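You operate a simulated robot arm through the tools that you are given. There is no shell and no other tool.

Carry out the task below with a simulated robot arm. There is one attempt and no reset: what you move stays moved.

Task
Empty the sink strainer into the green tub and fit it back.
Fine: lay the lid before the mixer first, spill none on the counter, lid on again at the end.

Only the result counts: the job must be done as asked and must still hold three seconds after the hand-in. Knocking over, shifting, dropping, spilling or breaking anything else fails it. A push-on lid holds only when it is set on centred and level and pressed home; a screw cap is set on level and turned clockwise until tight.

Robot
A 7-joint arm with a two-finger parallel gripper, fixed in place. Base frame: the origin is at the foot of the arm, x ahead of it, y to its left, z up. Lengths are in cm, angles in rad, forces in N, time in s.
Its first joint turns from -2.897 to 2.897 rad. Payload 3.43 kg.
The tool frame sits at the grasp point between the pads (the TCP): z along the fingers, y along the line on which they close. The tips reach 3 cm beyond it. The gripper opens to 9.4 cm. The fingers are 2.8 cm wide and 1 cm thick; the gripper's body (5 by 9.6 cm) begins 5.5 cm behind the TCP.
Orientation is told as [roll, pitch, yaw] about the base's x, y, z axes, in that order, counted from this pose: with the fingers straight down and closing along the base's y, the tool's x points along the base's -x, its y along +y and its z along -z.

Tools
- The arm moves only by the tool nudge_tool. Its argument "steps" is a list of rows, each a list of 3 entries, a list of its own where there are three numbers: the turn, a rotation vector about the base's x, y, z in units of 6 degrees (1.0 is 6 degrees), then the shift along the base's x, y, z in units of 30 mm (1.0 is 30 mm), then the gripper command, from -1 (fully open) to 1 (shut), values between in proportion. In form: [[[wx, wy, wz], [x, y, z], gripper], ...]. A call has 1 to 20 rows; each row shifts and turns the commanded pose from where the row before left it. A call with a number of a shift or a turn outside -1 to 1 is refused whole. Each row takes 0.2 s and may step no farther than 5 cm and 0.15 rad from the row before; otherwise, or with a gripper value out of range, the whole call is refused. A pose out of reach is approached as far as the arm can. The call stops where the force on the tool passes 40 N (or 10 N more than at its start, if that is more) or the arm is blocked; 0.2 s more then pass. The fingers move at their own pace (about 4.5 cm/s each) and stop on an object; they squeeze with about 32 N. The grip force told is the motor's: it shows also when the fingers shut on nothing. Time passes only in rows, and 0.2 s behind the last, so rows that do not move let the fingers close. It gives the time, the measured TCP pose, the force on the tool (base axes), the opening and the grip force at its end, in the units of the frame above (readings bear some noise), with the torque about the TCP (base axes, N m) and any sound that the robot's microphone picked up.
- Cameras (640 x 400 px; columns grow to the right, rows downward): "scene" is fixed at [20.85, 64.1, 168.92]; the picture's right is [-0.56, -0.83, 0.00], its down [-0.77, 0.52, -0.37] and it looks along [0.31, -0.21, -0.93] (base axes); focal length 242 px, centre (320, 200). "wrist" rides on the gripper at [7.6, 1.4, -10.3] in the tool frame; the picture's right is [-0.18, 0.98, 0.00], its down [-0.75, -0.14, -0.64] and it looks along [-0.63, -0.12, 0.77] (tool axes); focal length 243 px, centre (320, 200). There is no depth. A picture from a camera that has moved, and an enlarged one, comes with that camera's place and axes in the base frame and with its lens. The place of the scene camera against the robot may be out by one fixed shift of up to 2.5 cm in any direction.
- grab_frame(camera): a new picture of that camera. The clock stands still meanwhile.
- slide_trunk(by): slides the trunk up (or, below 0, down) by that many cm; the arm rides with it, the base frame stays. It gives what a move gives, with no picture.
- zoom(camera, box): a new picture of the part [left, top, right, bottom] of that camera's present view, enlarged. The clock stands still meanwhile.
- job_done(): hands the job in; it is judged then, once.

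Places have to be worked out from the pictures, the camera data and where the tool is seen. Open the gripper and draw the arm clear of the work before you hand the job in, unless the task says otherwise.

The tools are called after ">>>" as a command line: name --argument value ..., lists and objects as JSON in quotes. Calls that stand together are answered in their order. nudge_tool: Moves the arm, as the interface text tells. Its arguments: {"type":"object","properties":{"steps":{"type":"array","items":{"type":"array"}}},"required":["steps"]} The other tools are called the same way: slide_trunk (by) slides the trunk up or down; grab_frame (camera) takes a picture; zoom (camera, box) takes an enlarged picture of a part of a camera's view; job_done () hands the job in.

At the start:

```text
time_s: 0.0
eef_pos: [42.43, 34.35, 132.28]
tool_rot: [0.0, 0.0, 0.001]
force: [-0.9, 1.2, -0.4]
torque: [0.01, 0.0, 0.01]
grip_width: 9.38
gripper_force: 0.0
trunk travel left (down, up): [-45.0, 16.0]
```

scene: 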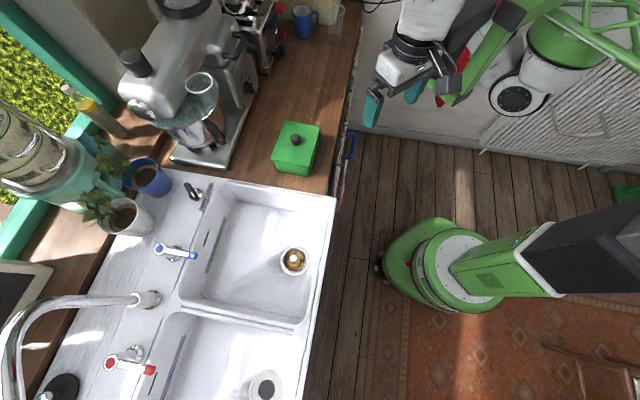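
wrist: 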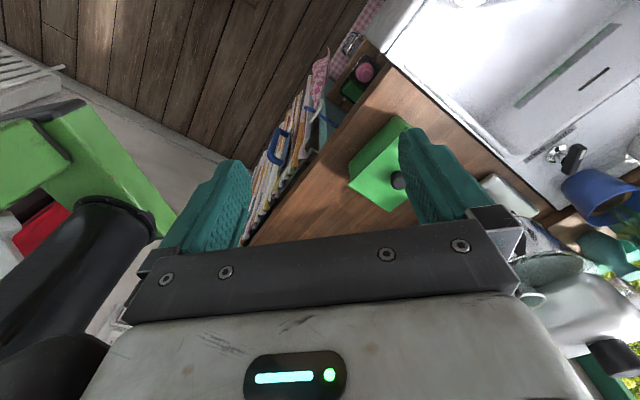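

I'll start by looking closer at the tub, the sink strainer and the mixer.

>>> zoom --camera "scene" --box '[220, 90, 380, 190]'

>>> zoom --camera "scene" --box '[240, 210, 340, 310]'

>>> zoom --camera "scene" --box '[100, 0, 360, 165]'

>>> zoom --camera "scene" --box '[0, 165, 340, 400]'

```text
4.00 times, centred on (300, 140) of scene
camera zoom: at [20.85, 64.1, 168.92], right [-0.56, -0.83, 0.0], down [-0.77, 0.52, -0.37], along [0.31, -0.21, -0.93], focal length 969 px, centre (400, 440)
```

zoom: 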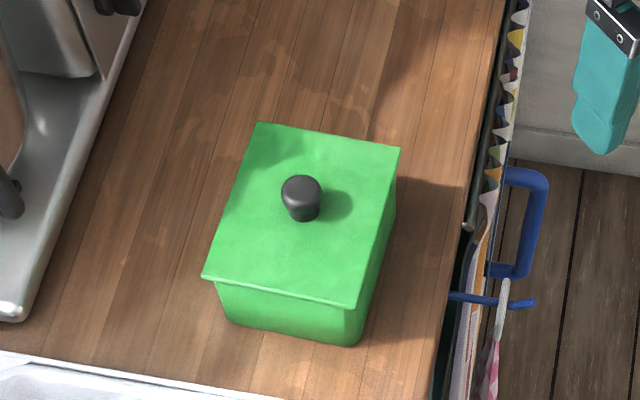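

```text
4.00 times, centred on (290, 260) of scene
camera zoom: at [20.85, 64.1, 168.92], right [-0.56, -0.83, 0.0], down [-0.77, 0.52, -0.37], along [0.31, -0.21, -0.93], focal length 969 px, centre (440, -40)
```

zoom: 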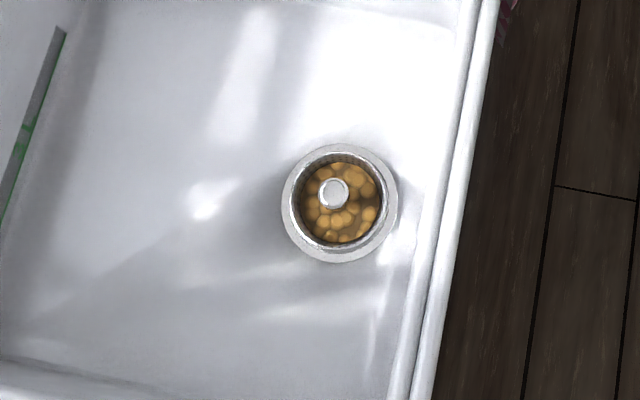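

```text
2.42 times, centred on (230, 82) of scene
camera zoom: at [20.85, 64.1, 168.92], right [-0.56, -0.83, 0.0], down [-0.77, 0.52, -0.37], along [0.31, -0.21, -0.93], focal length 587 px, centre (538, 485)
```

zoom: 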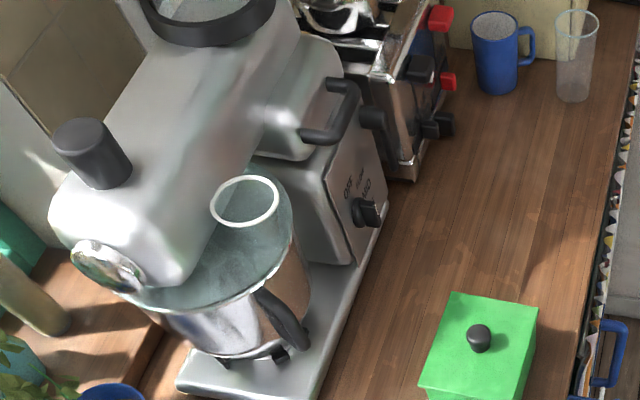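

```text
1.70 times, centred on (170, 282) of scene
camera zoom: at [20.85, 64.1, 168.92], right [-0.56, -0.83, 0.0], down [-0.77, 0.52, -0.37], along [0.31, -0.21, -0.93], focal length 412 px, centre (575, 60)
```

zoom: 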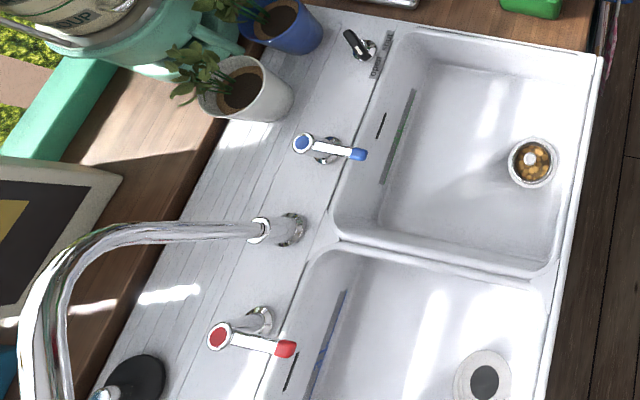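

The tub's knob triangulates to about [62.7, 44.9, 106.5] from both cameras. The strainer sits near [38, 65] in the left sink. The counter runs at about 45° to the base axes. I'll yaw the hand in free space, so the camera will be on top when I tip later, and check that the arm follows.

>>> nudge_tool --steps '[[[0, 0, 1], [0, 0, 0], -1], [[0, 0, 1], [0, 0, 0], -1], [[0, 0, 1], [0, 0, 0], -1], [[0, 0, 1], [0, 0, 0], -1], [[0, 0, 1], [0, 0, 0], -1], [[0, 0, 1], [0, 0, 0], -1], [[0, 0, 1], [0, 0, 0], -1], [[0, 0, 1], [0, 0, 0], -1], [[0, 0, 1], [0, 0, 0], -1], [[0, 0, 1], [0, 0, 0], -1], [[0, 0, 1], [0, 0, 0], -1], [[0, 0, 1], [0, 0, 0], -1], [[0, 0, 1], [0, 0, 0], -1], [[0, 0, 1], [0, 0, 0], -1], [[0, 0, 1], [0, 0, 0], -1], [[0, 0, 1], [0, 0, 0], -1], [[0, 0, 1], [0, 0, 0], -1], [[0, 0, 1], [0, 0, 0], -1], [[0, 0, 1], [0, 0, 0], -1], [[0, 0, 1], [0, 0, 0], -1]]'

```text
time_s: 2.7
eef_pos: [42.1, 34.47, 132.24]
tool_rot: [0.003, -0.006, 1.287]
force: [-9.1, -1.3, 1.5]
torque: [0.06, -1.03, -0.65]
grip_width: 9.42
gripper_force: 0.1
trunk travel left (down, up): [-45.0, 16.0]
stopped in row 13: the force on the tool passed its limit at 55 N (the readings are from after the stop); the commanded pose is now the measured one
```

The move stopped on a force spike at yaw 1.29, so I'll look at what was touched.

>>> grab_frame --camera "scene"

>>> grab_frame --camera "wrist"

```text
taken
```

scene: 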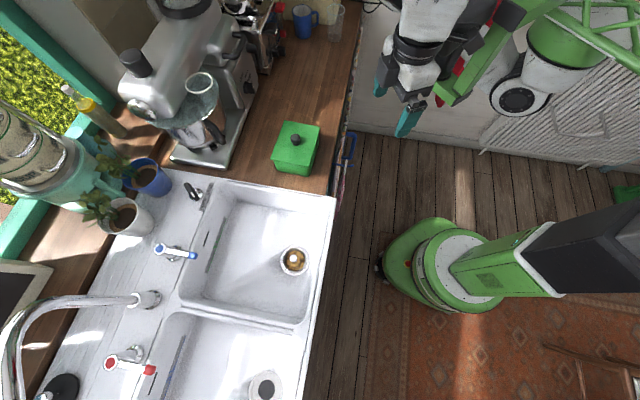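

```text
taken
camera wrist: at [38.69, 27.39, 142.38], right [-0.89, 0.45, 0.01], down [0.35, 0.68, 0.64], along [0.29, 0.58, -0.76], focal length 243 px, centre (320, 200)
```

wrist: 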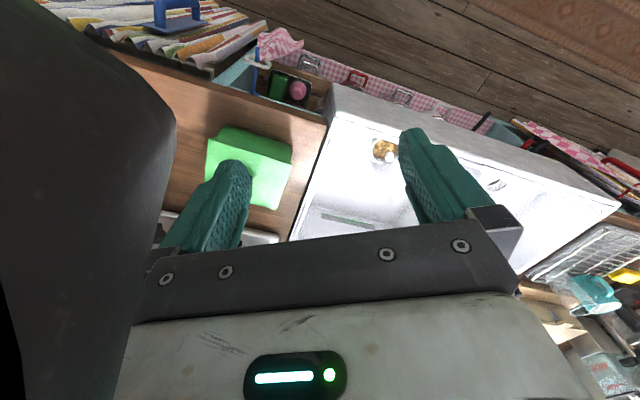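

The wrist view shows the hand's camera side up against the arm's own dark forearm, so it was a self-touch and nothing in the scene moved. I'll turn the other way, where the camera swings away from the forearm.

>>> nudge_tool --steps '[[[0, 0, -1], [0, 0, 0], -1], [[0, 0, -1], [0, 0, 0], -1], [[0, 0, -1], [0, 0, 0], -1], [[0, 0, -1], [0, 0, 0], -1], [[0, 0, -1], [0, 0, 0], -1], [[0, 0, -1], [0, 0, 0], -1], [[0, 0, -1], [0, 0, 0], -1], [[0, 0, -1], [0, 0, 0], -1], [[0, 0, -1], [0, 0, 0], -1], [[0, 0, -1], [0, 0, 0], -1], [[0, 0, -1], [0, 0, 0], -1], [[0, 0, -1], [0, 0, 0], -1], [[0, 0, -1], [0, 0, 0], -1], [[0, 0, -1], [0, 0, 0], -1], [[0, 0, -1], [0, 0, 0], -1], [[0, 0, -1], [0, 0, 0], -1], [[0, 0, -1], [0, 0, 0], -1], [[0, 0, -1], [0, 0, 0], -1], [[0, 0, -1], [0, 0, 0], -1], [[0, 0, -1], [0, 0, 0], -1]]'

```text
time_s: 6.9
eef_pos: [42.35, 34.54, 131.98]
tool_rot: [-0.013, 0.003, -0.811]
force: [0.9, 0.2, 0.3]
torque: [0.0, -0.02, 0.0]
grip_width: 9.41
gripper_force: 0.1
trunk travel left (down, up): [-45.0, 16.0]
```

The yaw is now -0.81. I'll keep turning the same way towards about -2.37 rad.

>>> nudge_tool --steps '[[[0, 0, -1], [0, 0, 0], -1], [[0, 0, -1], [0, 0, 0], -1], [[0, 0, -1], [0, 0, 0], -1], [[0, 0, -1], [0, 0, 0], -1], [[0, 0, -1], [0, 0, 0], -1], [[0, 0, -1], [0, 0, 0], -1], [[0, 0, -1], [0, 0, 0], -1], [[0, 0, -1], [0, 0, 0], -1], [[0, 0, -1], [0, 0, 0], -1], [[0, 0, -1], [0, 0, 0], -1], [[0, 0, -1], [0, 0, 0], -1], [[0, 0, -1], [0, 0, 0], -1], [[0, 0, -1], [0, 0, 0], -1], [[0, 0, -1], [0, 0, 0], -1], [[0, 0, -0.9], [0, 0, 0], -1]]'

>>> grab_frame --camera "scene"

>>> grab_frame --camera "wrist"

```text
time_s: 10.1
eef_pos: [42.38, 34.47, 131.87]
tool_rot: [-0.005, -0.019, -2.373]
force: [0.2, -0.2, 0.0]
torque: [-0.02, 0.0, -0.01]
grip_width: 9.39
gripper_force: 0.0
trunk travel left (down, up): [-45.0, 16.0]
```

```text
taken
```

scene: 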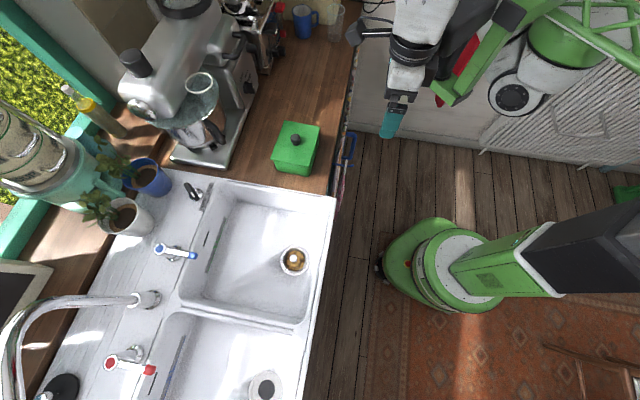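

```text
taken
camera wrist: at [48.99, 38.76, 141.94], right [0.55, -0.83, 0.0], down [-0.63, -0.42, 0.66], along [-0.55, -0.36, -0.75], focal length 243 px, centre (320, 200)
```

wrist: 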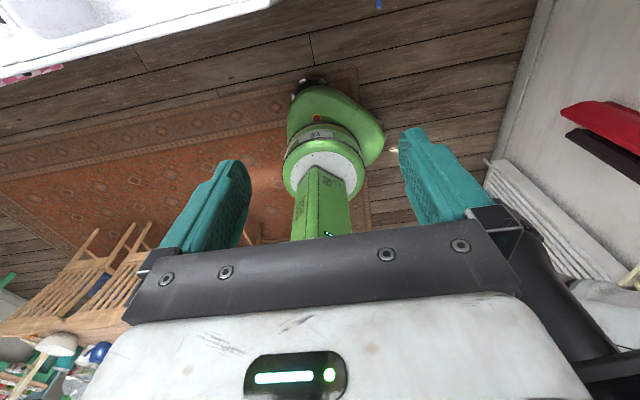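

The flipped yaw of about -2.37 is reachable. Next I move to hover over the tub's knob and take a close look.

>>> nudge_tool --steps '[[[0, 0, 0], [0.967, 0.494, -0.5], -1], [[0, 0, 0], [0.967, 0.494, -0.5], -1], [[0, 0, 0], [0.967, 0.494, -0.5], -1], [[0, 0, 0], [0.967, 0.494, -0.5], -1], [[0, 0, 0], [0.967, 0.494, -0.5], -1], [[0, 0, 0], [0.967, 0.494, -0.5], -1], [[0, 0, 0], [0.967, 0.494, -0.5], -1], [[0, 0, 0], [0, 0, 0], -1]]'

>>> grab_frame --camera "scene"

>>> grab_frame --camera "wrist"

```text
time_s: 11.9
eef_pos: [62.64, 44.75, 121.72]
tool_rot: [0.003, -0.005, -2.371]
force: [0.0, -0.1, -0.3]
torque: [-0.02, 0.0, -0.02]
grip_width: 9.43
gripper_force: 0.0
trunk travel left (down, up): [-45.0, 16.0]
```

```text
taken
```

scene: 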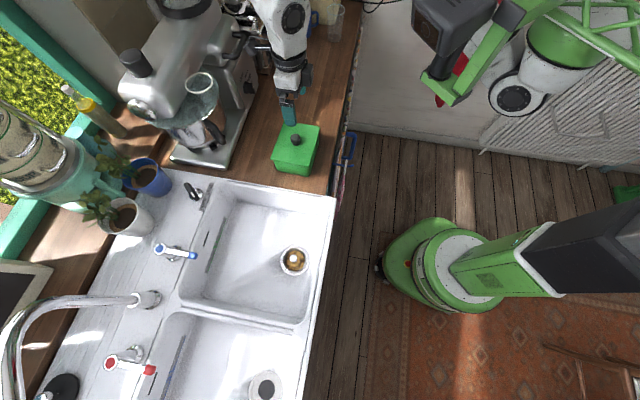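

```text
taken
camera wrist: at [69.11, 48.96, 131.82], right [0.55, -0.83, 0.0], down [-0.64, -0.42, 0.64], along [-0.54, -0.36, -0.76], focal length 243 px, centre (320, 200)
```

wrist: 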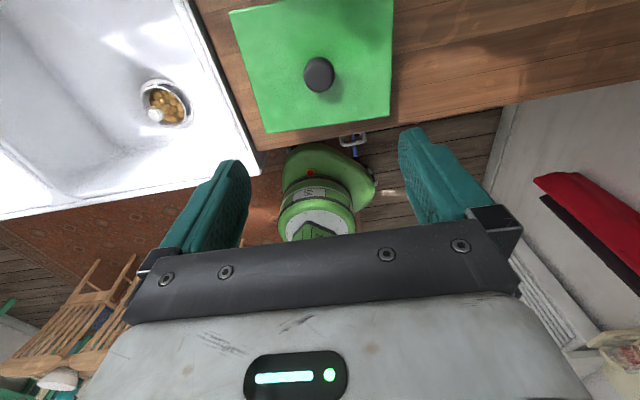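

The knob lies straight ahead in the view but a bit further along the tool's +x. I'll zoom in from here to pin down the lid's corners and the strainer.

>>> zoom --camera "wrist" --box '[220, 0, 420, 140]'

>>> zoom --camera "wrist" --box '[100, 50, 240, 150]'

>>> zoom --camera "scene" --box '[220, 60, 380, 190]'

```text
2.86 times, centred on (320, 70) of wrist
camera zoom: at [69.11, 48.96, 131.82], right [0.55, -0.83, 0.0], down [-0.64, -0.42, 0.64], along [-0.54, -0.36, -0.76], focal length 693 px, centre (320, 571)
```

zoom: 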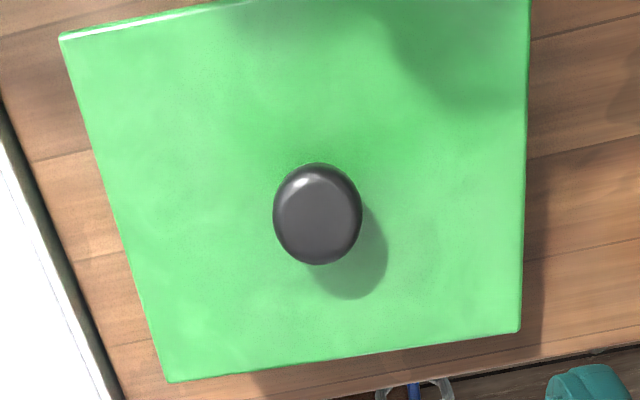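

```text
4.00 times, centred on (170, 100) of wrist
camera zoom: at [69.11, 48.96, 131.82], right [0.55, -0.83, 0.0], down [-0.64, -0.42, 0.64], along [-0.54, -0.36, -0.76], focal length 970 px, centre (920, 600)
```

zoom: 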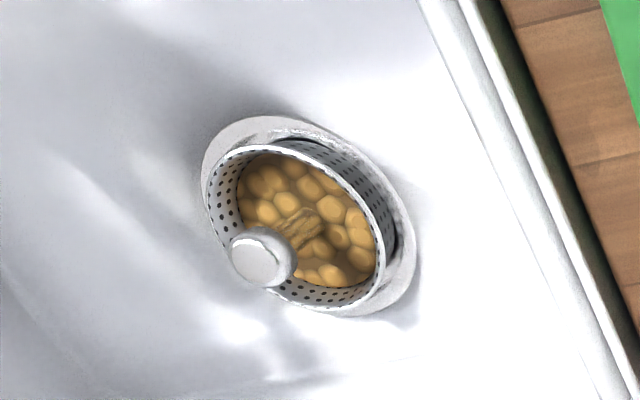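

```text
3.08 times, centred on (300, 125) of scene
camera zoom: at [20.85, 64.1, 168.92], right [-0.56, -0.83, 0.0], down [-0.77, 0.52, -0.37], along [0.31, -0.21, -0.93], focal length 745 px, centre (382, 431)
```

zoom: 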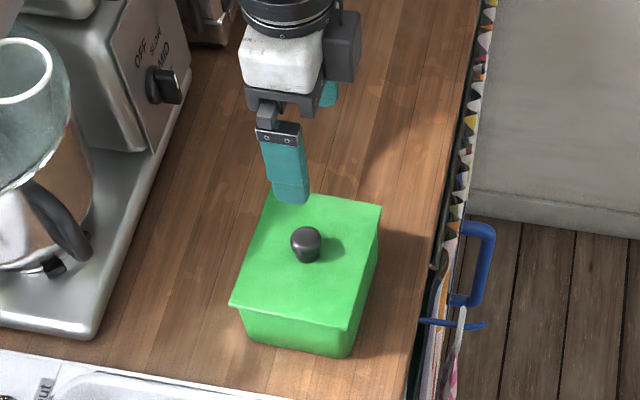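

From the wrist rays, the lid measures about 15.6×12.4 cm, centred near (63.8, 45.6) with its top at about z=102. The knob is 3.2 cm wide with its top at about 104.4. I'll move over it and descend to z≈110.5, then recheck.

>>> nudge_tool --steps '[[[0, 0, 0], [0.2, 0.15, -0.9], -1], [[0, 0, 0], [0.2, 0.13, -0.9], -1], [[0, 0, 0], [0, 0, -0.9], -1], [[0, 0, 0], [0, 0, -0.9], -1], [[0, 0, 0], [0, 0, 0], -1]]'

>>> grab_frame --camera "wrist"

>>> zoom --camera "scene" --box '[220, 60, 380, 190]'

```text
time_s: 13.1
eef_pos: [63.66, 45.59, 110.8]
tool_rot: [0.002, -0.005, -2.369]
force: [1.0, 0.4, -0.2]
torque: [0.0, -0.01, -0.02]
grip_width: 9.42
gripper_force: 0.2
trunk travel left (down, up): [-45.0, 16.0]
```

```text
taken
camera wrist: at [70.18, 49.86, 121.05], right [0.55, -0.83, 0.0], down [-0.64, -0.42, 0.65], along [-0.54, -0.36, -0.76], focal length 243 px, centre (320, 200)
```

wrist: 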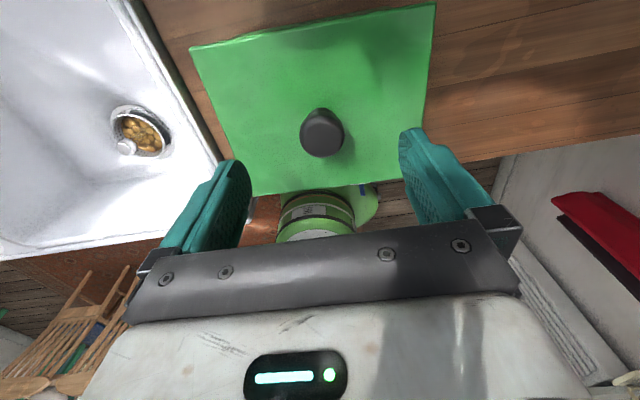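

```text
3.08 times, centred on (300, 125) of scene
camera zoom: at [20.85, 64.1, 168.92], right [-0.56, -0.83, 0.0], down [-0.77, 0.52, -0.37], along [0.31, -0.21, -0.93], focal length 745 px, centre (382, 431)
```

zoom: 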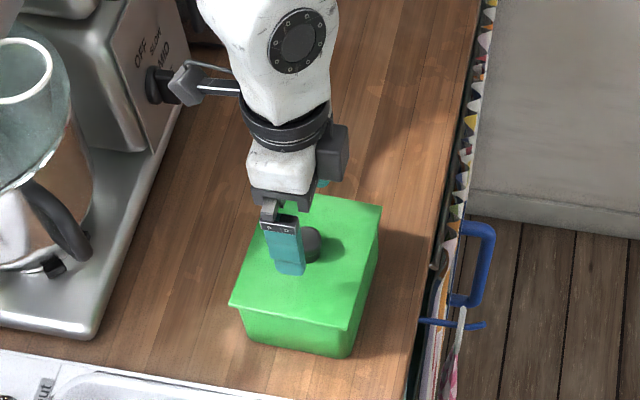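

>>> zoom --camera "wrist" --box '[270, 90, 370, 170]'

```text
5.00 times, centred on (320, 130) of wrist
camera zoom: at [70.18, 49.86, 121.05], right [0.55, -0.83, 0.0], down [-0.64, -0.42, 0.65], along [-0.54, -0.36, -0.76], focal length 1213 px, centre (320, 550)
```

zoom: 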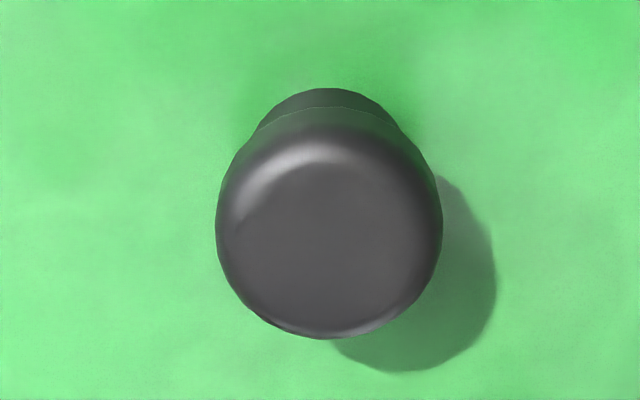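

The knob's widest ring is at about (63.7, 45.5, 104.5), right under the TCP. I'll descend so the tips end about 1 cm above the lid, then close on the knob.

>>> nudge_tool --steps '[[[0, 0, 0], [0, -0.02, -0.6], -1], [[0, 0, 0], [0, 0, -0.5], -1], [[0, 0, 0], [0, 0, -0.5], -1], [[0, 0, 0], [0, 0, 0], -1], [[0, 0, 0], [0, 0, 0], 1], [[0, 0, 0], [0, 0, 0], 1], [[0, 0, 0], [0, 0, 0], 1], [[0, 0, 0], [0, 0, 0], 1], [[0, 0, 0], [0, 0, 0], 1], [[0, 0, 0], [0, 0, 0], 1]]'

>>> grab_frame --camera "wrist"

```text
time_s: 15.3
eef_pos: [63.9, 45.59, 106.11]
tool_rot: [0.005, -0.003, -2.371]
force: [6.7, -6.3, 13.8]
torque: [0.23, -0.22, -0.16]
grip_width: 3.07
gripper_force: 32.1
trunk travel left (down, up): [-45.0, 16.0]
```

```text
taken
camera wrist: at [70.4, 49.8, 116.32], right [0.55, -0.83, 0.01], down [-0.64, -0.42, 0.64], along [-0.53, -0.36, -0.77], focal length 243 px, centre (320, 200)
```

wrist: 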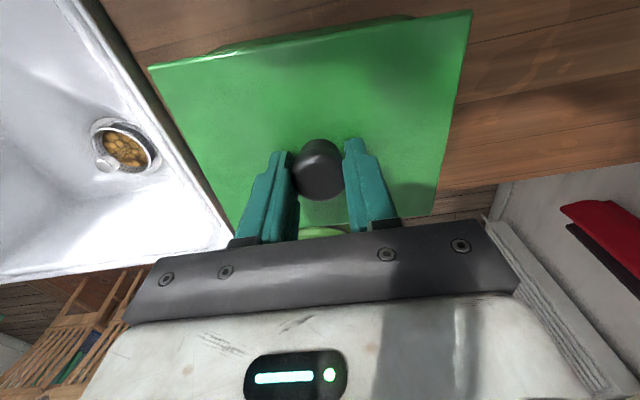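

The knob is held at 3.07 cm width. Now I lift gently and watch whether the lid comes off and the tub stays put.

>>> nudge_tool --steps '[[[0, 0, 0], [0, 0, 0.2], 1], [[0, 0, 0], [0, 0, 0.2], 1], [[0, 0, 0], [0, 0, 0.3], 1], [[0, 0, 0], [0, 0, 0.3], 1], [[0, 0, 0], [0, 0, 0.3], 1], [[0, 0, 0], [0, 0, 0], 1]]'

>>> grab_frame --camera "wrist"

>>> zoom --camera "scene" --box '[220, 60, 380, 190]'

```text
time_s: 16.7
eef_pos: [63.62, 45.68, 110.01]
tool_rot: [0.004, -0.006, -2.371]
force: [-0.1, -0.2, -1.2]
torque: [-0.03, 0.01, -0.04]
grip_width: 3.12
gripper_force: 31.9
trunk travel left (down, up): [-45.0, 16.0]
```

```text
taken
camera wrist: at [70.19, 49.94, 120.28], right [0.55, -0.83, 0.0], down [-0.64, -0.42, 0.65], along [-0.54, -0.36, -0.76], focal length 243 px, centre (320, 200)
```

wrist: 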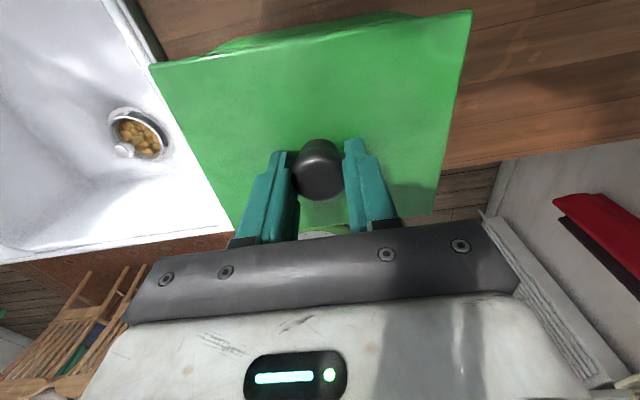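

```text
3.08 times, centred on (300, 125) of scene
camera zoom: at [20.85, 64.1, 168.92], right [-0.56, -0.83, 0.0], down [-0.77, 0.52, -0.37], along [0.31, -0.21, -0.93], focal length 745 px, centre (382, 431)
```

zoom: 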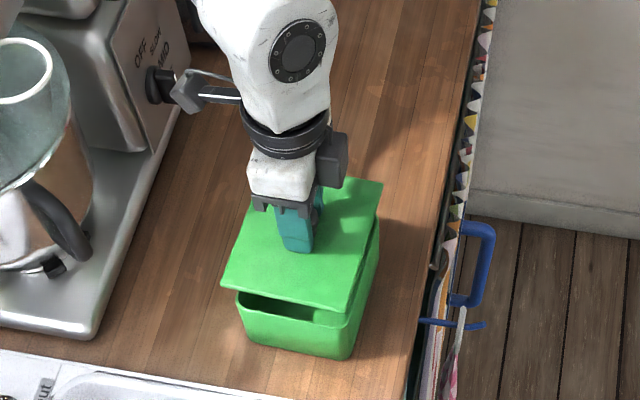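

The lid is off cleanly and the tub hasn't moved. The seated grip pose was about [63.85, 45.57, 106.1]. I'll raise it and carry it in front of the mixer's body, to about (80.3, 35.7), staying high for now.

>>> nudge_tool --steps '[[[0, 0, 0], [0, 0, 0.7], 1], [[0, 0, 0], [0, 0, 0.7], 1], [[0, 0, 0], [0.6, -0.36, 0], 1], [[0, 0, 0], [0.8, -0.48, 0], 1], [[0, 0, 0], [0.8, -0.48, 0], 1], [[0, 0, 0], [0.8, -0.48, 0], 1], [[0, 0, 0], [0.8, -0.48, 0], 1], [[0, 0, 0], [0.8, -0.48, 0], 1], [[0, 0, 0], [0.6, -0.36, 0], 1], [[0, 0, 0], [0.35, -0.21, 0], 1], [[0, 0, 0], [0, 0, 0], 1]]'

>>> grab_frame --camera "scene"

>>> grab_frame --camera "wrist"

```text
time_s: 19.1
eef_pos: [80.51, 35.49, 114.0]
tool_rot: [0.005, -0.005, -2.37]
force: [-0.5, -0.8, -2.4]
torque: [0.02, -0.03, 0.01]
grip_width: 3.05
gripper_force: 31.8
trunk travel left (down, up): [-45.0, 16.0]
```

```text
taken
```

scene: 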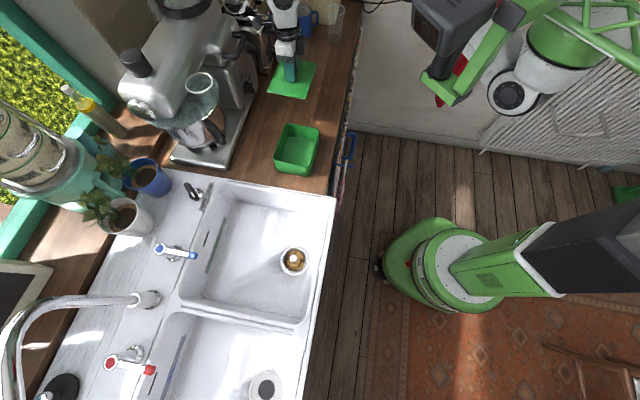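

```text
taken
camera wrist: at [86.87, 39.83, 124.21], right [0.55, -0.83, 0.0], down [-0.64, -0.42, 0.65], along [-0.54, -0.36, -0.76], focal length 243 px, centre (320, 200)
```

wrist: 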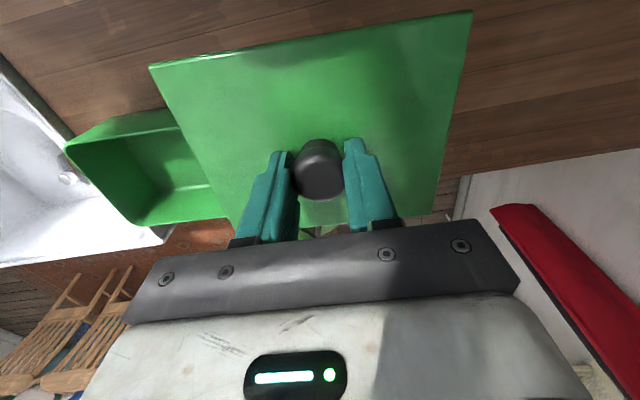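

>>> zoom --camera "scene" --box '[200, 20, 380, 190]'

```text
2.35 times, centred on (290, 105) of scene
camera zoom: at [20.85, 64.1, 168.92], right [-0.56, -0.83, 0.0], down [-0.77, 0.52, -0.37], along [0.31, -0.21, -0.93], focal length 570 px, centre (391, 424)
```

zoom: 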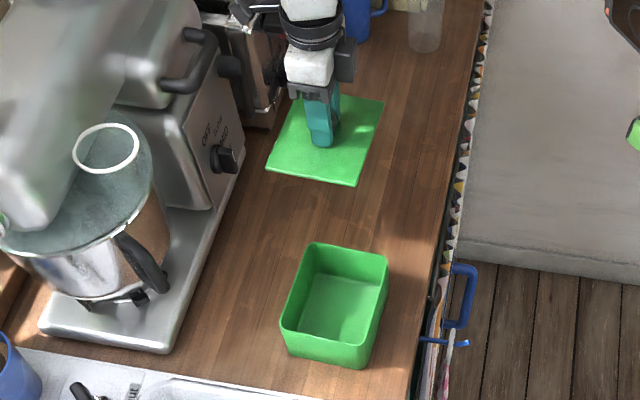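

The lid is over the counter in front of the mixer, with no neighbours near. I'll lower it most of the way, then creep down until contact.

>>> nudge_tool --steps '[[[0, 0, 0], [0, 0, -0.9], 1], [[0, 0, 0], [0, 0, -0.9], 1], [[0, 0, 0], [0, 0, -0.9], 1], [[0, 0, 0], [0, 0, -0.9], 1], [[0, 0, 0], [0, 0, -0.5], 1], [[0, 0, 0], [0, 0, 0], 1]]'

>>> zoom --camera "scene" --box '[200, 20, 380, 190]'

>>> grab_frame --camera "wrist"

```text
time_s: 20.5
eef_pos: [80.43, 35.7, 101.78]
tool_rot: [0.003, -0.006, -2.372]
force: [0.2, 0.2, -1.0]
torque: [0.04, -0.01, -0.03]
grip_width: 3.07
gripper_force: 31.9
trunk travel left (down, up): [-45.0, 16.0]
```

```text
2.35 times, centred on (290, 105) of scene
camera zoom: at [20.85, 64.1, 168.92], right [-0.56, -0.83, 0.0], down [-0.77, 0.52, -0.37], along [0.31, -0.21, -0.93], focal length 570 px, centre (391, 424)
```

zoom: 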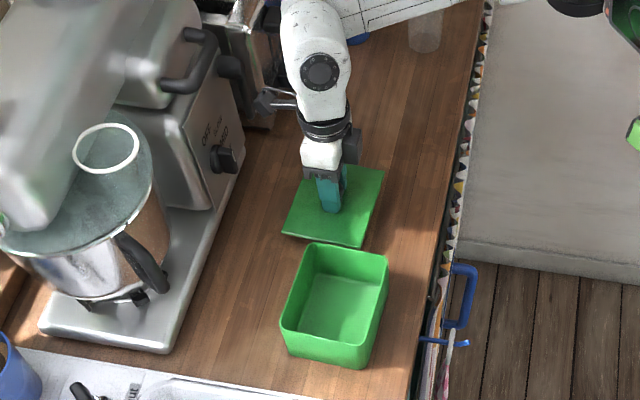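

```text
taken
camera wrist: at [86.84, 39.88, 111.98], right [0.55, -0.83, 0.0], down [-0.64, -0.42, 0.65], along [-0.54, -0.36, -0.76], focal length 243 px, centre (320, 200)
```

wrist: 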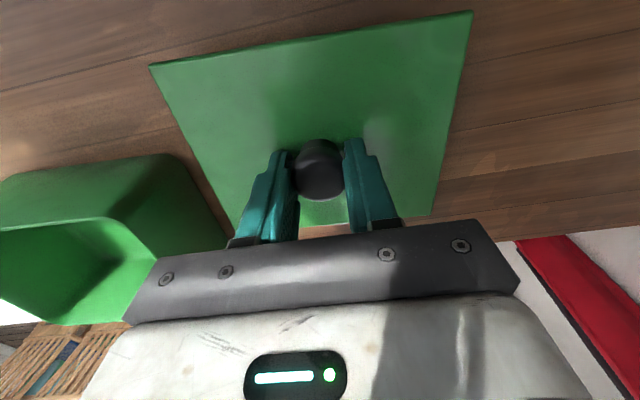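

There is a clear gap to the tub. I'll ease it 1.3 cm further from the tub and creep down to contact.

>>> nudge_tool --steps '[[[0, 0, 0], [0.3, -0.3, -0.2], 1], [[0, 0, 0], [0, 0, -0.3], 1], [[0, 0, 0], [0, 0, -0.2], 1], [[0, 0, 0], [0, 0, -0.15], 1], [[0, 0, 0], [0, 0, -0.15], 1], [[0, 0, 0], [0, 0, 0], 1]]'

```text
time_s: 22.0
eef_pos: [81.39, 34.83, 99.28]
tool_rot: [0.002, 0.002, -2.372]
force: [-0.7, -1.4, 14.2]
torque: [-0.59, 0.66, -0.02]
grip_width: 3.09
gripper_force: 31.7
trunk travel left (down, up): [-45.0, 16.0]
stopped in row 6: the force on the tool passed its limit at 42 N (the readings are from after the stop); the commanded pose is now the measured one
```

Contact came at TCP z≈99.3, so the lid is flat on the counter. I'll relax slightly, open the fingers and rise.

>>> nudge_tool --steps '[[[0, 0, 0], [0, 0, 0.03], 1], [[0, 0, 0], [0, 0, 0], -0.2], [[0, 0, 0], [0, 0, 0], -0.2], [[0, 0, 0], [0, 0, 0], -1], [[0, 0, 0], [0, 0, 0], -1], [[0, 0, 0], [0, 0, 0], -1], [[0, 0, 0], [0, 0, 0.5], -1], [[0, 0, 0], [0, 0, 0.8], -1], [[0, 0, 0], [0, 0, 0.9], -1], [[0, 0, 0], [0, 0, 0.9], -1], [[0, 0, 0], [0, 0, 0.9], -1], [[0, 0, 0], [0, 0, 0.9], -1], [[0, 0, 0], [0, 0, 0.9], -1]]'

>>> grab_frame --camera "wrist"

>>> zoom --camera "scene" --box '[200, 20, 380, 190]'

```text
time_s: 24.8
eef_pos: [81.34, 34.74, 116.86]
tool_rot: [0.001, 0.001, -2.372]
force: [0.0, 1.1, -1.2]
torque: [-0.02, 0.01, 0.02]
grip_width: 9.39
gripper_force: 0.0
trunk travel left (down, up): [-45.0, 16.0]
```

```text
taken
camera wrist: at [87.91, 38.94, 127.05], right [0.55, -0.83, 0.0], down [-0.64, -0.42, 0.64], along [-0.53, -0.36, -0.77], focal length 243 px, centre (320, 200)
```

wrist: 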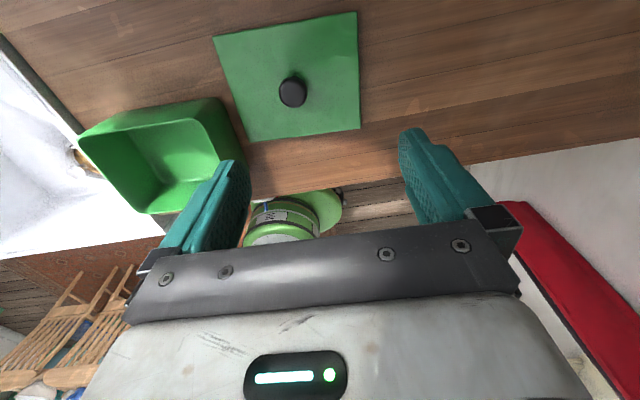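

```text
2.35 times, centred on (290, 105) of scene
camera zoom: at [20.85, 64.1, 168.92], right [-0.56, -0.83, 0.0], down [-0.77, 0.52, -0.37], along [0.31, -0.21, -0.93], focal length 570 px, centre (391, 424)
```

zoom: 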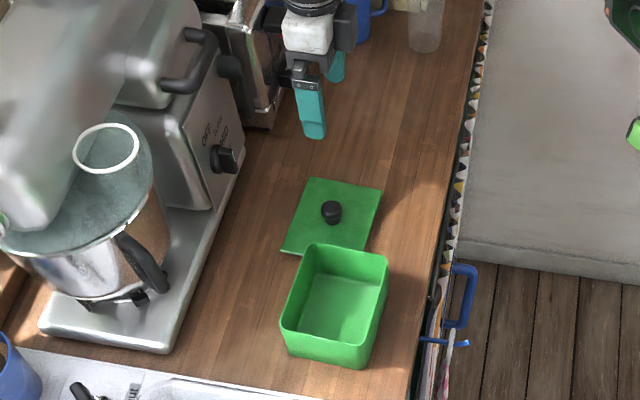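

The lid is on the counter, but the knob now sits about 3 cm nearer the tub than where I released it. I'll look closely to understand that.

>>> zoom --camera "wrist" --box '[60, 0, 400, 220]'

>>> zoom --camera "scene" --box '[260, 80, 350, 180]'

```text
1.82 times, centred on (230, 110) of wrist
camera zoom: at [87.91, 38.94, 127.05], right [0.55, -0.83, 0.0], down [-0.64, -0.42, 0.64], along [-0.53, -0.36, -0.77], focal length 441 px, centre (484, 364)
```

zoom: 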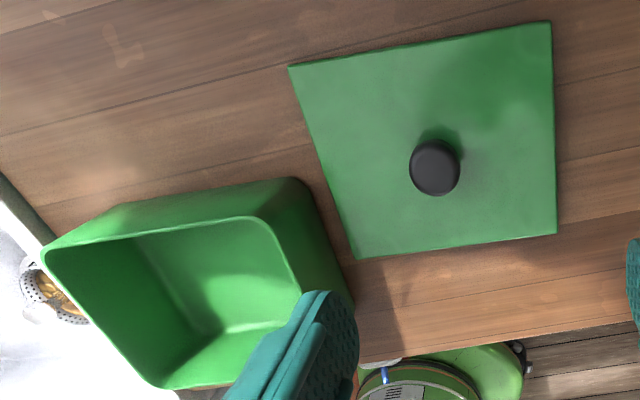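

```text
4.00 times, centred on (305, 130) of scene
camera zoom: at [20.85, 64.1, 168.92], right [-0.56, -0.83, 0.0], down [-0.77, 0.52, -0.37], along [0.31, -0.21, -0.93], focal length 969 px, centre (380, 480)
```

zoom: 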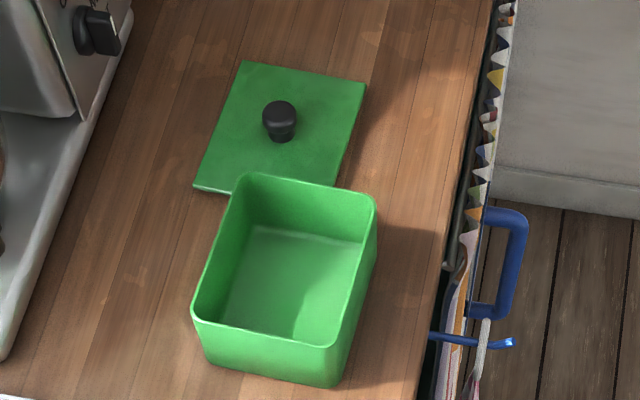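

The lid lies flat at about (79.0, 36.9) in front of the mixer, clear of the tub, so that's good. For later: a finger dragged the knob on release, so I'll release in tiny steps from now on. The strainer's knob triangulates to about (36.2, 66.0, 84.6), and I'm moving above it.

>>> nudge_tool --steps '[[[0, 0, 0], [-0.5, 0.35, 0], -1], [[0, 0, 0], [-0.85, 0.59, 0], -1], [[0, 0, 0], [-0.85, 0.59, 0], -1], [[0, 0, 0], [-0.85, 0.59, 0], -1], [[0, 0, 0], [-0.85, 0.59, 0], -1], [[0, 0, 0], [-0.85, 0.59, 0], -1], [[0, 0, 0], [-0.85, 0.59, 0], -1], [[0, 0, 0], [-0.85, 0.59, 0], -1], [[0, 0, 0], [-0.85, 0.59, 0], -1], [[0, 0, 0], [-0.85, 0.59, 0], -1], [[0, 0, 0], [-0.85, 0.59, 0], -1], [[0, 0, 0], [-0.85, 0.59, 0], -1], [[0, 0, 0], [-0.85, 0.59, 0], -1], [[0, 0, 0], [-0.85, 0.59, 0], -1], [[0, 0, 0], [-0.85, 0.59, 0], -1], [[0, 0, 0], [-0.85, 0.59, 0], -1], [[0, 0, 0], [-0.85, 0.59, 0], -1], [[0, 0, 0], [-0.85, 0.59, 0], -1], [[0, 0, 0], [-0.1, 0.1, 0], -1], [[0, 0, 0], [0, 0, 0], -1]]'

>>> grab_frame --camera "wrist"

>>> grab_frame --camera "scene"

```text
time_s: 28.0
eef_pos: [56.15, 56.71, 117.85]
tool_rot: [-0.006, 0.021, -2.554]
force: [-0.6, -0.3, -0.3]
torque: [-0.02, 0.0, 0.0]
grip_width: 9.41
gripper_force: 0.1
trunk travel left (down, up): [-45.0, 16.0]
stopped in row 15: the arm was blocked; the commanded pose is now the measured one
```

```text
taken
camera wrist: at [63.04, 59.48, 128.32], right [0.39, -0.92, -0.01], down [-0.71, -0.31, 0.63], along [-0.58, -0.24, -0.78], focal length 243 px, centre (320, 200)
```

wrist: 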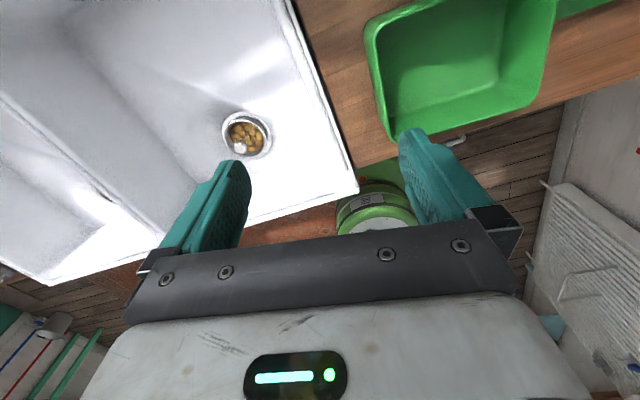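

```text
taken
```

scene: 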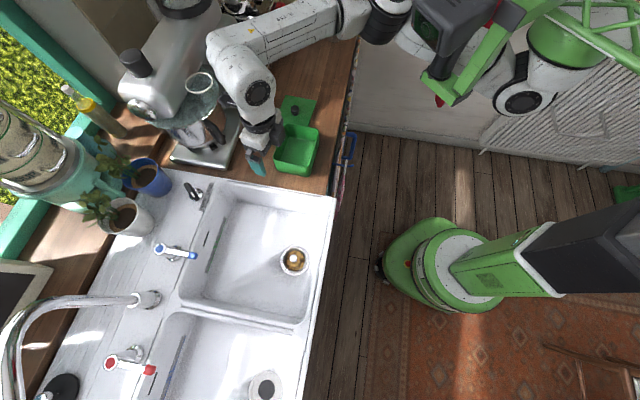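

The arm got blocked partway and the yaw drifted to -2.55. I'll check whether that is a joint limit or a contact.

>>> zoom --camera "scene" --box '[100, 0, 420, 200]'

```text
2.00 times, centred on (260, 100) of scene
camera zoom: at [20.85, 64.1, 168.92], right [-0.56, -0.83, 0.0], down [-0.77, 0.52, -0.37], along [0.31, -0.21, -0.93], focal length 484 px, centre (440, 400)
```

zoom: 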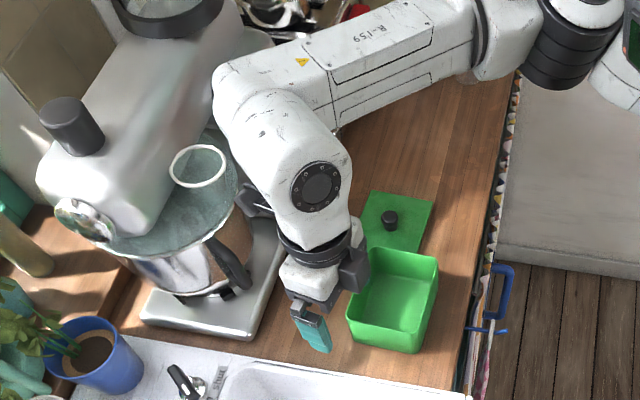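

No contact is visible and the forces are near zero, so this looks like a joint limit. The forearm comes in from the -y side, so I'll turn the yaw back towards -1.9 while moving on to the strainer.

>>> nudge_tool --steps '[[[0, 0, 1], [0, 0, 0], -1], [[0, 0, 1], [0, 0, 0], -1], [[0, 0, 1], [0, 0, 0], -1], [[0, 0, 1], [0, 0, 0], -1], [[0, 0, 1], [-0.3, 0.15, 0], -1], [[0, 0, 1], [-0.6, 0.3, 0], -1], [[0, 0, 1], [-0.8, 0.4, 0], -1], [[0, 0, 0], [-0.8, 0.4, 0], -1], [[0, 0, 0], [0, 0, 0], -1]]'

>>> grab_frame --camera "scene"

```text
time_s: 29.8
eef_pos: [58.36, 57.13, 118.75]
tool_rot: [0.0, 0.034, -1.985]
force: [0.1, -0.2, -0.2]
torque: [-0.02, -0.01, 0.0]
grip_width: 9.39
gripper_force: 0.0
trunk travel left (down, up): [-45.0, 16.0]
stopped in row 9: the arm was blocked; the commanded pose is now the measured one
```

```text
taken
```

scene: 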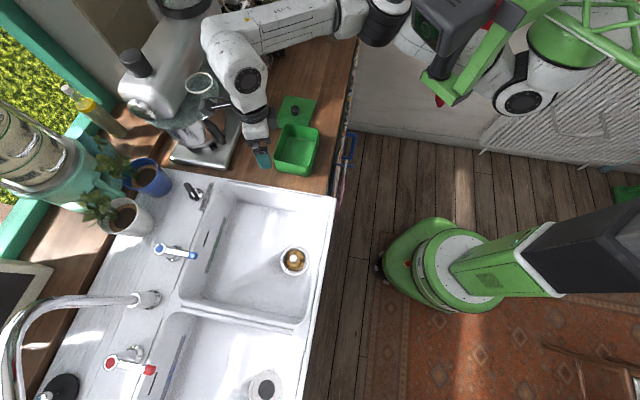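

The position is blocked rather than the yaw. I'll back out towards the open space in front of the robot, then approach the sink from there.

>>> nudge_tool --steps '[[[0, 0, 0], [-0.3, -0.5, 0.2], -1], [[0, 0, 0], [-0.5, -0.7, 0.2], -1], [[0, 0, 0], [-0.6, -0.7, 0.2], -1], [[0, 0, 0], [-0.7, -0.7, 0.2], -1], [[0, 0, 0], [-0.7, -0.7, 0.2], -1], [[0, 0, 0], [-0.7, -0.7, 0.2], -1], [[0, 0, 0], [-0.7, -0.7, 0.2], -1], [[0, 0, 0], [-0.7, -0.5, 0.2], -1], [[0, 0, 0], [-0.7, -0.3, 0.2], -1], [[0, 0, 0], [0, 0, 0], -1]]'

>>> grab_frame --camera "scene"

>>> grab_frame --camera "wrist"

```text
time_s: 32.0
eef_pos: [41.45, 40.55, 124.11]
tool_rot: [0.0, 0.03, -1.981]
force: [-0.1, 0.3, 0.7]
torque: [0.0, -0.02, 0.0]
grip_width: 9.4
gripper_force: 0.0
trunk travel left (down, up): [-45.0, 16.0]
```

```text
taken
```

scene: 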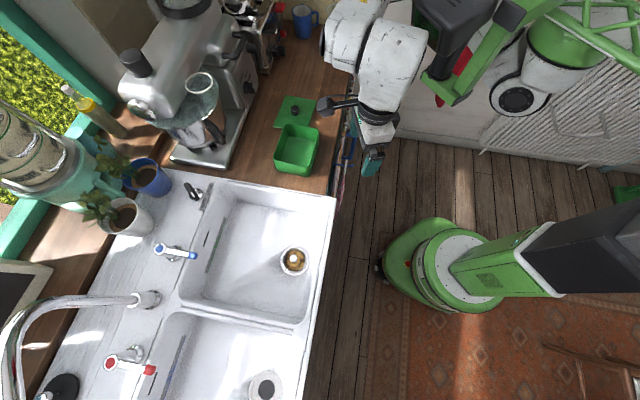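

```text
taken
camera wrist: at [45.61, 46.55, 134.55], right [0.83, -0.56, -0.01], down [-0.44, -0.65, 0.62], along [-0.35, -0.51, -0.79], focal length 243 px, centre (320, 200)
```

wrist: 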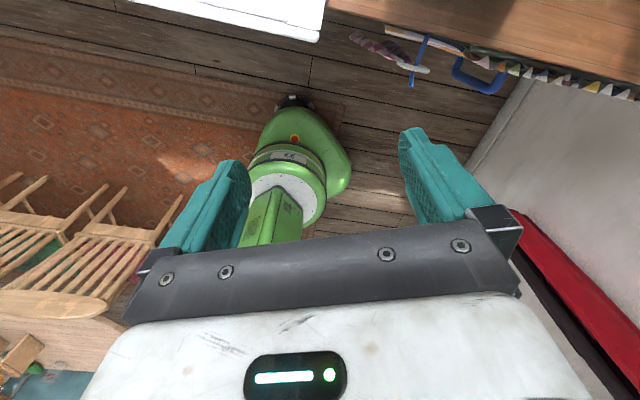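

Free again at (41.5, 40.6, 124). Next I try moving in +y towards the sink from this side.

>>> nudge_tool --steps '[[[0, 0, 0], [0, 0.6, 0], -1], [[0, 0, 0], [-0.1, 0.8, 0], -1], [[0, 0, 0], [-0.2, 0.8, 0], -1], [[0, 0, 0], [-0.2, 0.8, 0], -1], [[0, 0, 0], [-0.2, 0.8, 0], -1], [[0, 0, 0], [-0.2, 0.8, 0], -1], [[0, 0, 0], [-0.2, 0.8, 0], -1], [[0, 0, 0], [-0.2, 0.8, 0], -1], [[0, 0, 0], [-0.2, 0.8, 0], -1], [[0, 0, 0], [-0.2, 0.8, 0], -1], [[0, 0, 0], [0, 0, 0], -1]]'

>>> grab_frame --camera "scene"

>>> grab_frame --camera "wrist"

```text
time_s: 33.7
eef_pos: [48.69, 55.43, 124.77]
tool_rot: [-0.003, 0.043, -2.171]
force: [0.1, 0.9, -0.1]
torque: [0.01, 0.03, 0.02]
grip_width: 9.39
gripper_force: 0.0
trunk travel left (down, up): [-45.0, 16.0]
stopped in row 8: the arm was blocked; the commanded pose is now the measured one
```

```text
taken
```

scene: 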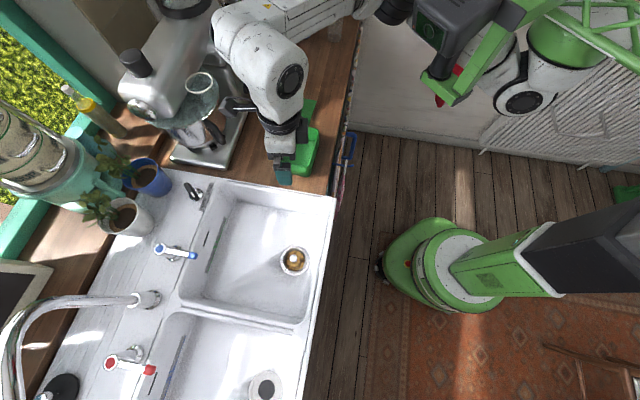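

```text
taken
camera wrist: at [53.85, 60.38, 135.3], right [0.71, -0.71, -0.01], down [-0.56, -0.56, 0.61], along [-0.44, -0.43, -0.79], focal length 243 px, centre (320, 200)
```

wrist: 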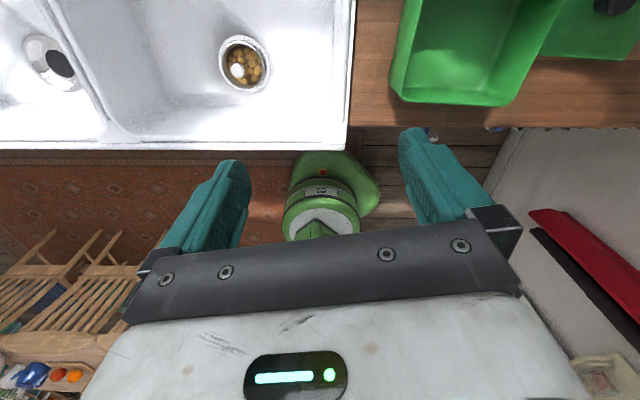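

I'm blocked again at azimuth ~48°, in front of the sink, with zero tool force. I'll lower the trunk, since I need to work lower anyway, and see how the arm's posture relates to the fixed parts. The tool is clear of the tub and counter here.

>>> slide_trunk --by -15

>>> grab_frame --camera "scene"

>>> grab_frame --camera "wrist"

```text
time_s: 35.5
eef_pos: [48.52, 55.42, 109.63]
tool_rot: [-0.001, 0.044, -2.169]
force: [-0.6, -0.6, -0.1]
torque: [0.02, -0.03, -0.01]
grip_width: 9.4
gripper_force: 0.1
trunk travel left (down, up): [-30.0, 31.0]
```

```text
taken
```

scene: 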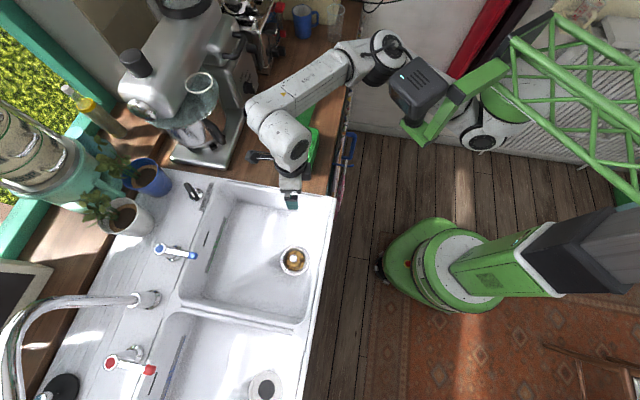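

```text
taken
camera wrist: at [53.82, 60.41, 120.27], right [0.71, -0.71, -0.01], down [-0.56, -0.56, 0.61], along [-0.44, -0.43, -0.79], focal length 243 px, centre (320, 200)
```

wrist: 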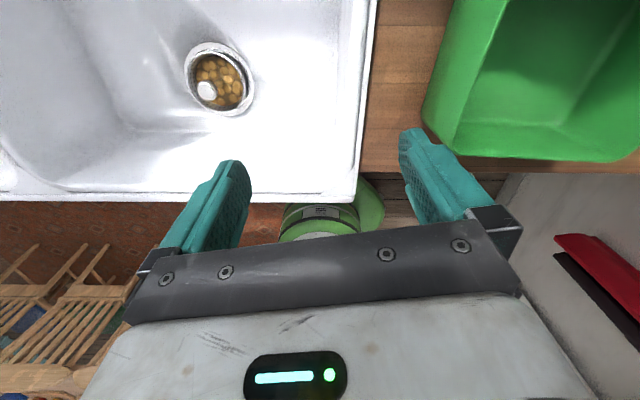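

That's informative. The green truss boom with the dark box rides on the trunk, and the arm's upper link seems to run into it when swinging left. I'll look closer at that geometry.

>>> zoom --camera "scene" --box '[340, 0, 640, 200]'

>>> zoom --camera "scene" --box '[370, 20, 530, 160]'

```text
2.00 times, centred on (490, 100) of scene
camera zoom: at [20.85, 64.1, 168.92], right [-0.56, -0.83, 0.0], down [-0.77, 0.52, -0.37], along [0.31, -0.21, -0.93], focal length 484 px, centre (-20, 400)
```

zoom: 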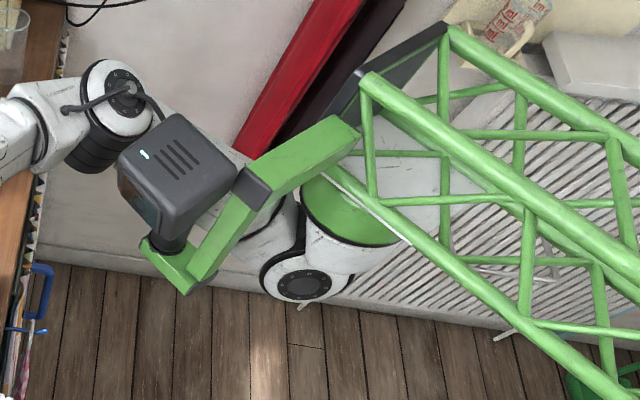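

```text
2.86 times, centred on (450, 90) of scene
camera zoom: at [20.85, 64.1, 168.92], right [-0.56, -0.83, 0.0], down [-0.77, 0.52, -0.37], along [0.31, -0.21, -0.93], focal length 692 px, centre (-51, 514)
```

zoom: 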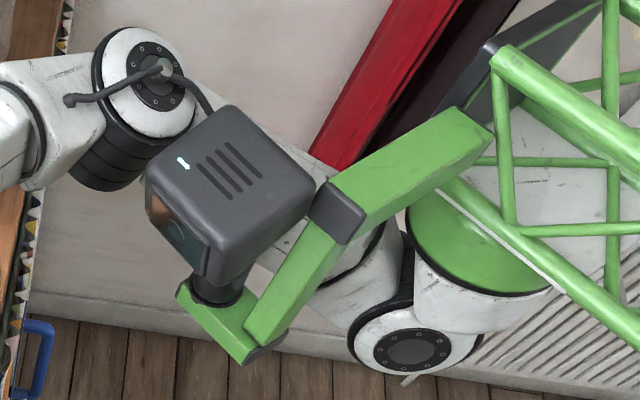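

Now the geometry is clear. The arm hangs from the truss with its shoulder near (30, 0), and the sensor box hangs left of the upper arm, so a high elbow runs into it. If I raise the trunk and work lower with the arm, the elbow should pass under the box. Raising the trunk fully.

>>> slide_trunk --by 31

>>> nudge_tool --steps '[[[0, 0, 0], [0, -0.6, 0], -1], [[0, 0, 0], [-0.2, -0.6, -0.5], -1], [[0, 0, 0], [-0.2, 0, -0.9], -1], [[0, 0, 0], [0, 0, -0.9], -1], [[0, 0, 0], [0, 0, -0.9], -1], [[0, 0, 0], [0, 0, -0.9], -1], [[0, 0, 0], [0, 0, -0.9], -1], [[0, 0, 0], [0, 0, -0.9], -1], [[0, 0, 0], [0, 0, -0.9], -1], [[0, 0, 0], [0, 0, -0.9], -1], [[0, 0, 0], [0, 0, -0.9], -1], [[0, 0, 0], [0, 0, -0.9], -1], [[0, 0, 0], [0, 0, 0], -1]]'

>>> grab_frame --camera "scene"

>>> grab_frame --camera "wrist"

```text
time_s: 38.6
eef_pos: [48.6, 55.42, 140.58]
tool_rot: [-0.003, 0.041, -2.168]
force: [-0.7, -0.3, 0.4]
torque: [-0.01, 0.01, 0.01]
grip_width: 9.41
gripper_force: 0.0
trunk travel left (down, up): [-61.0, 0.0]
```

```text
time_s: 41.4
eef_pos: [46.82, 51.91, 112.3]
tool_rot: [-0.001, 0.047, -2.163]
force: [-0.4, -0.2, -0.4]
torque: [-0.02, 0.01, -0.02]
grip_width: 9.38
gripper_force: 0.0
trunk travel left (down, up): [-61.0, 0.0]
```

```text
taken
```

scene: 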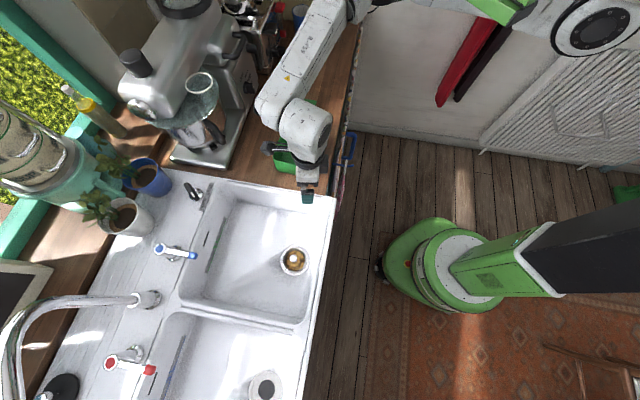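

```text
taken
camera wrist: at [51.98, 56.9, 122.92], right [0.71, -0.7, -0.01], down [-0.55, -0.57, 0.61], along [-0.43, -0.43, -0.8], focal length 243 px, centre (320, 200)
```

wrist: 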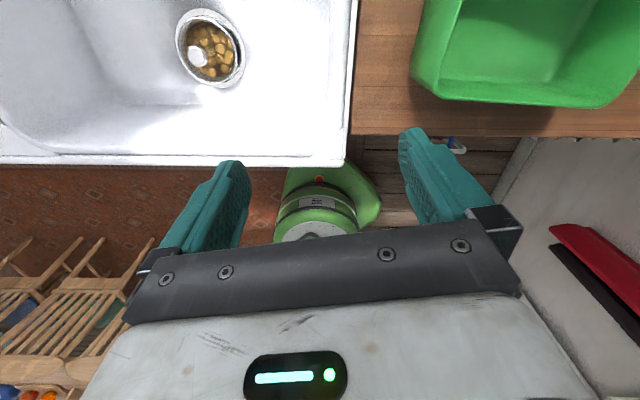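

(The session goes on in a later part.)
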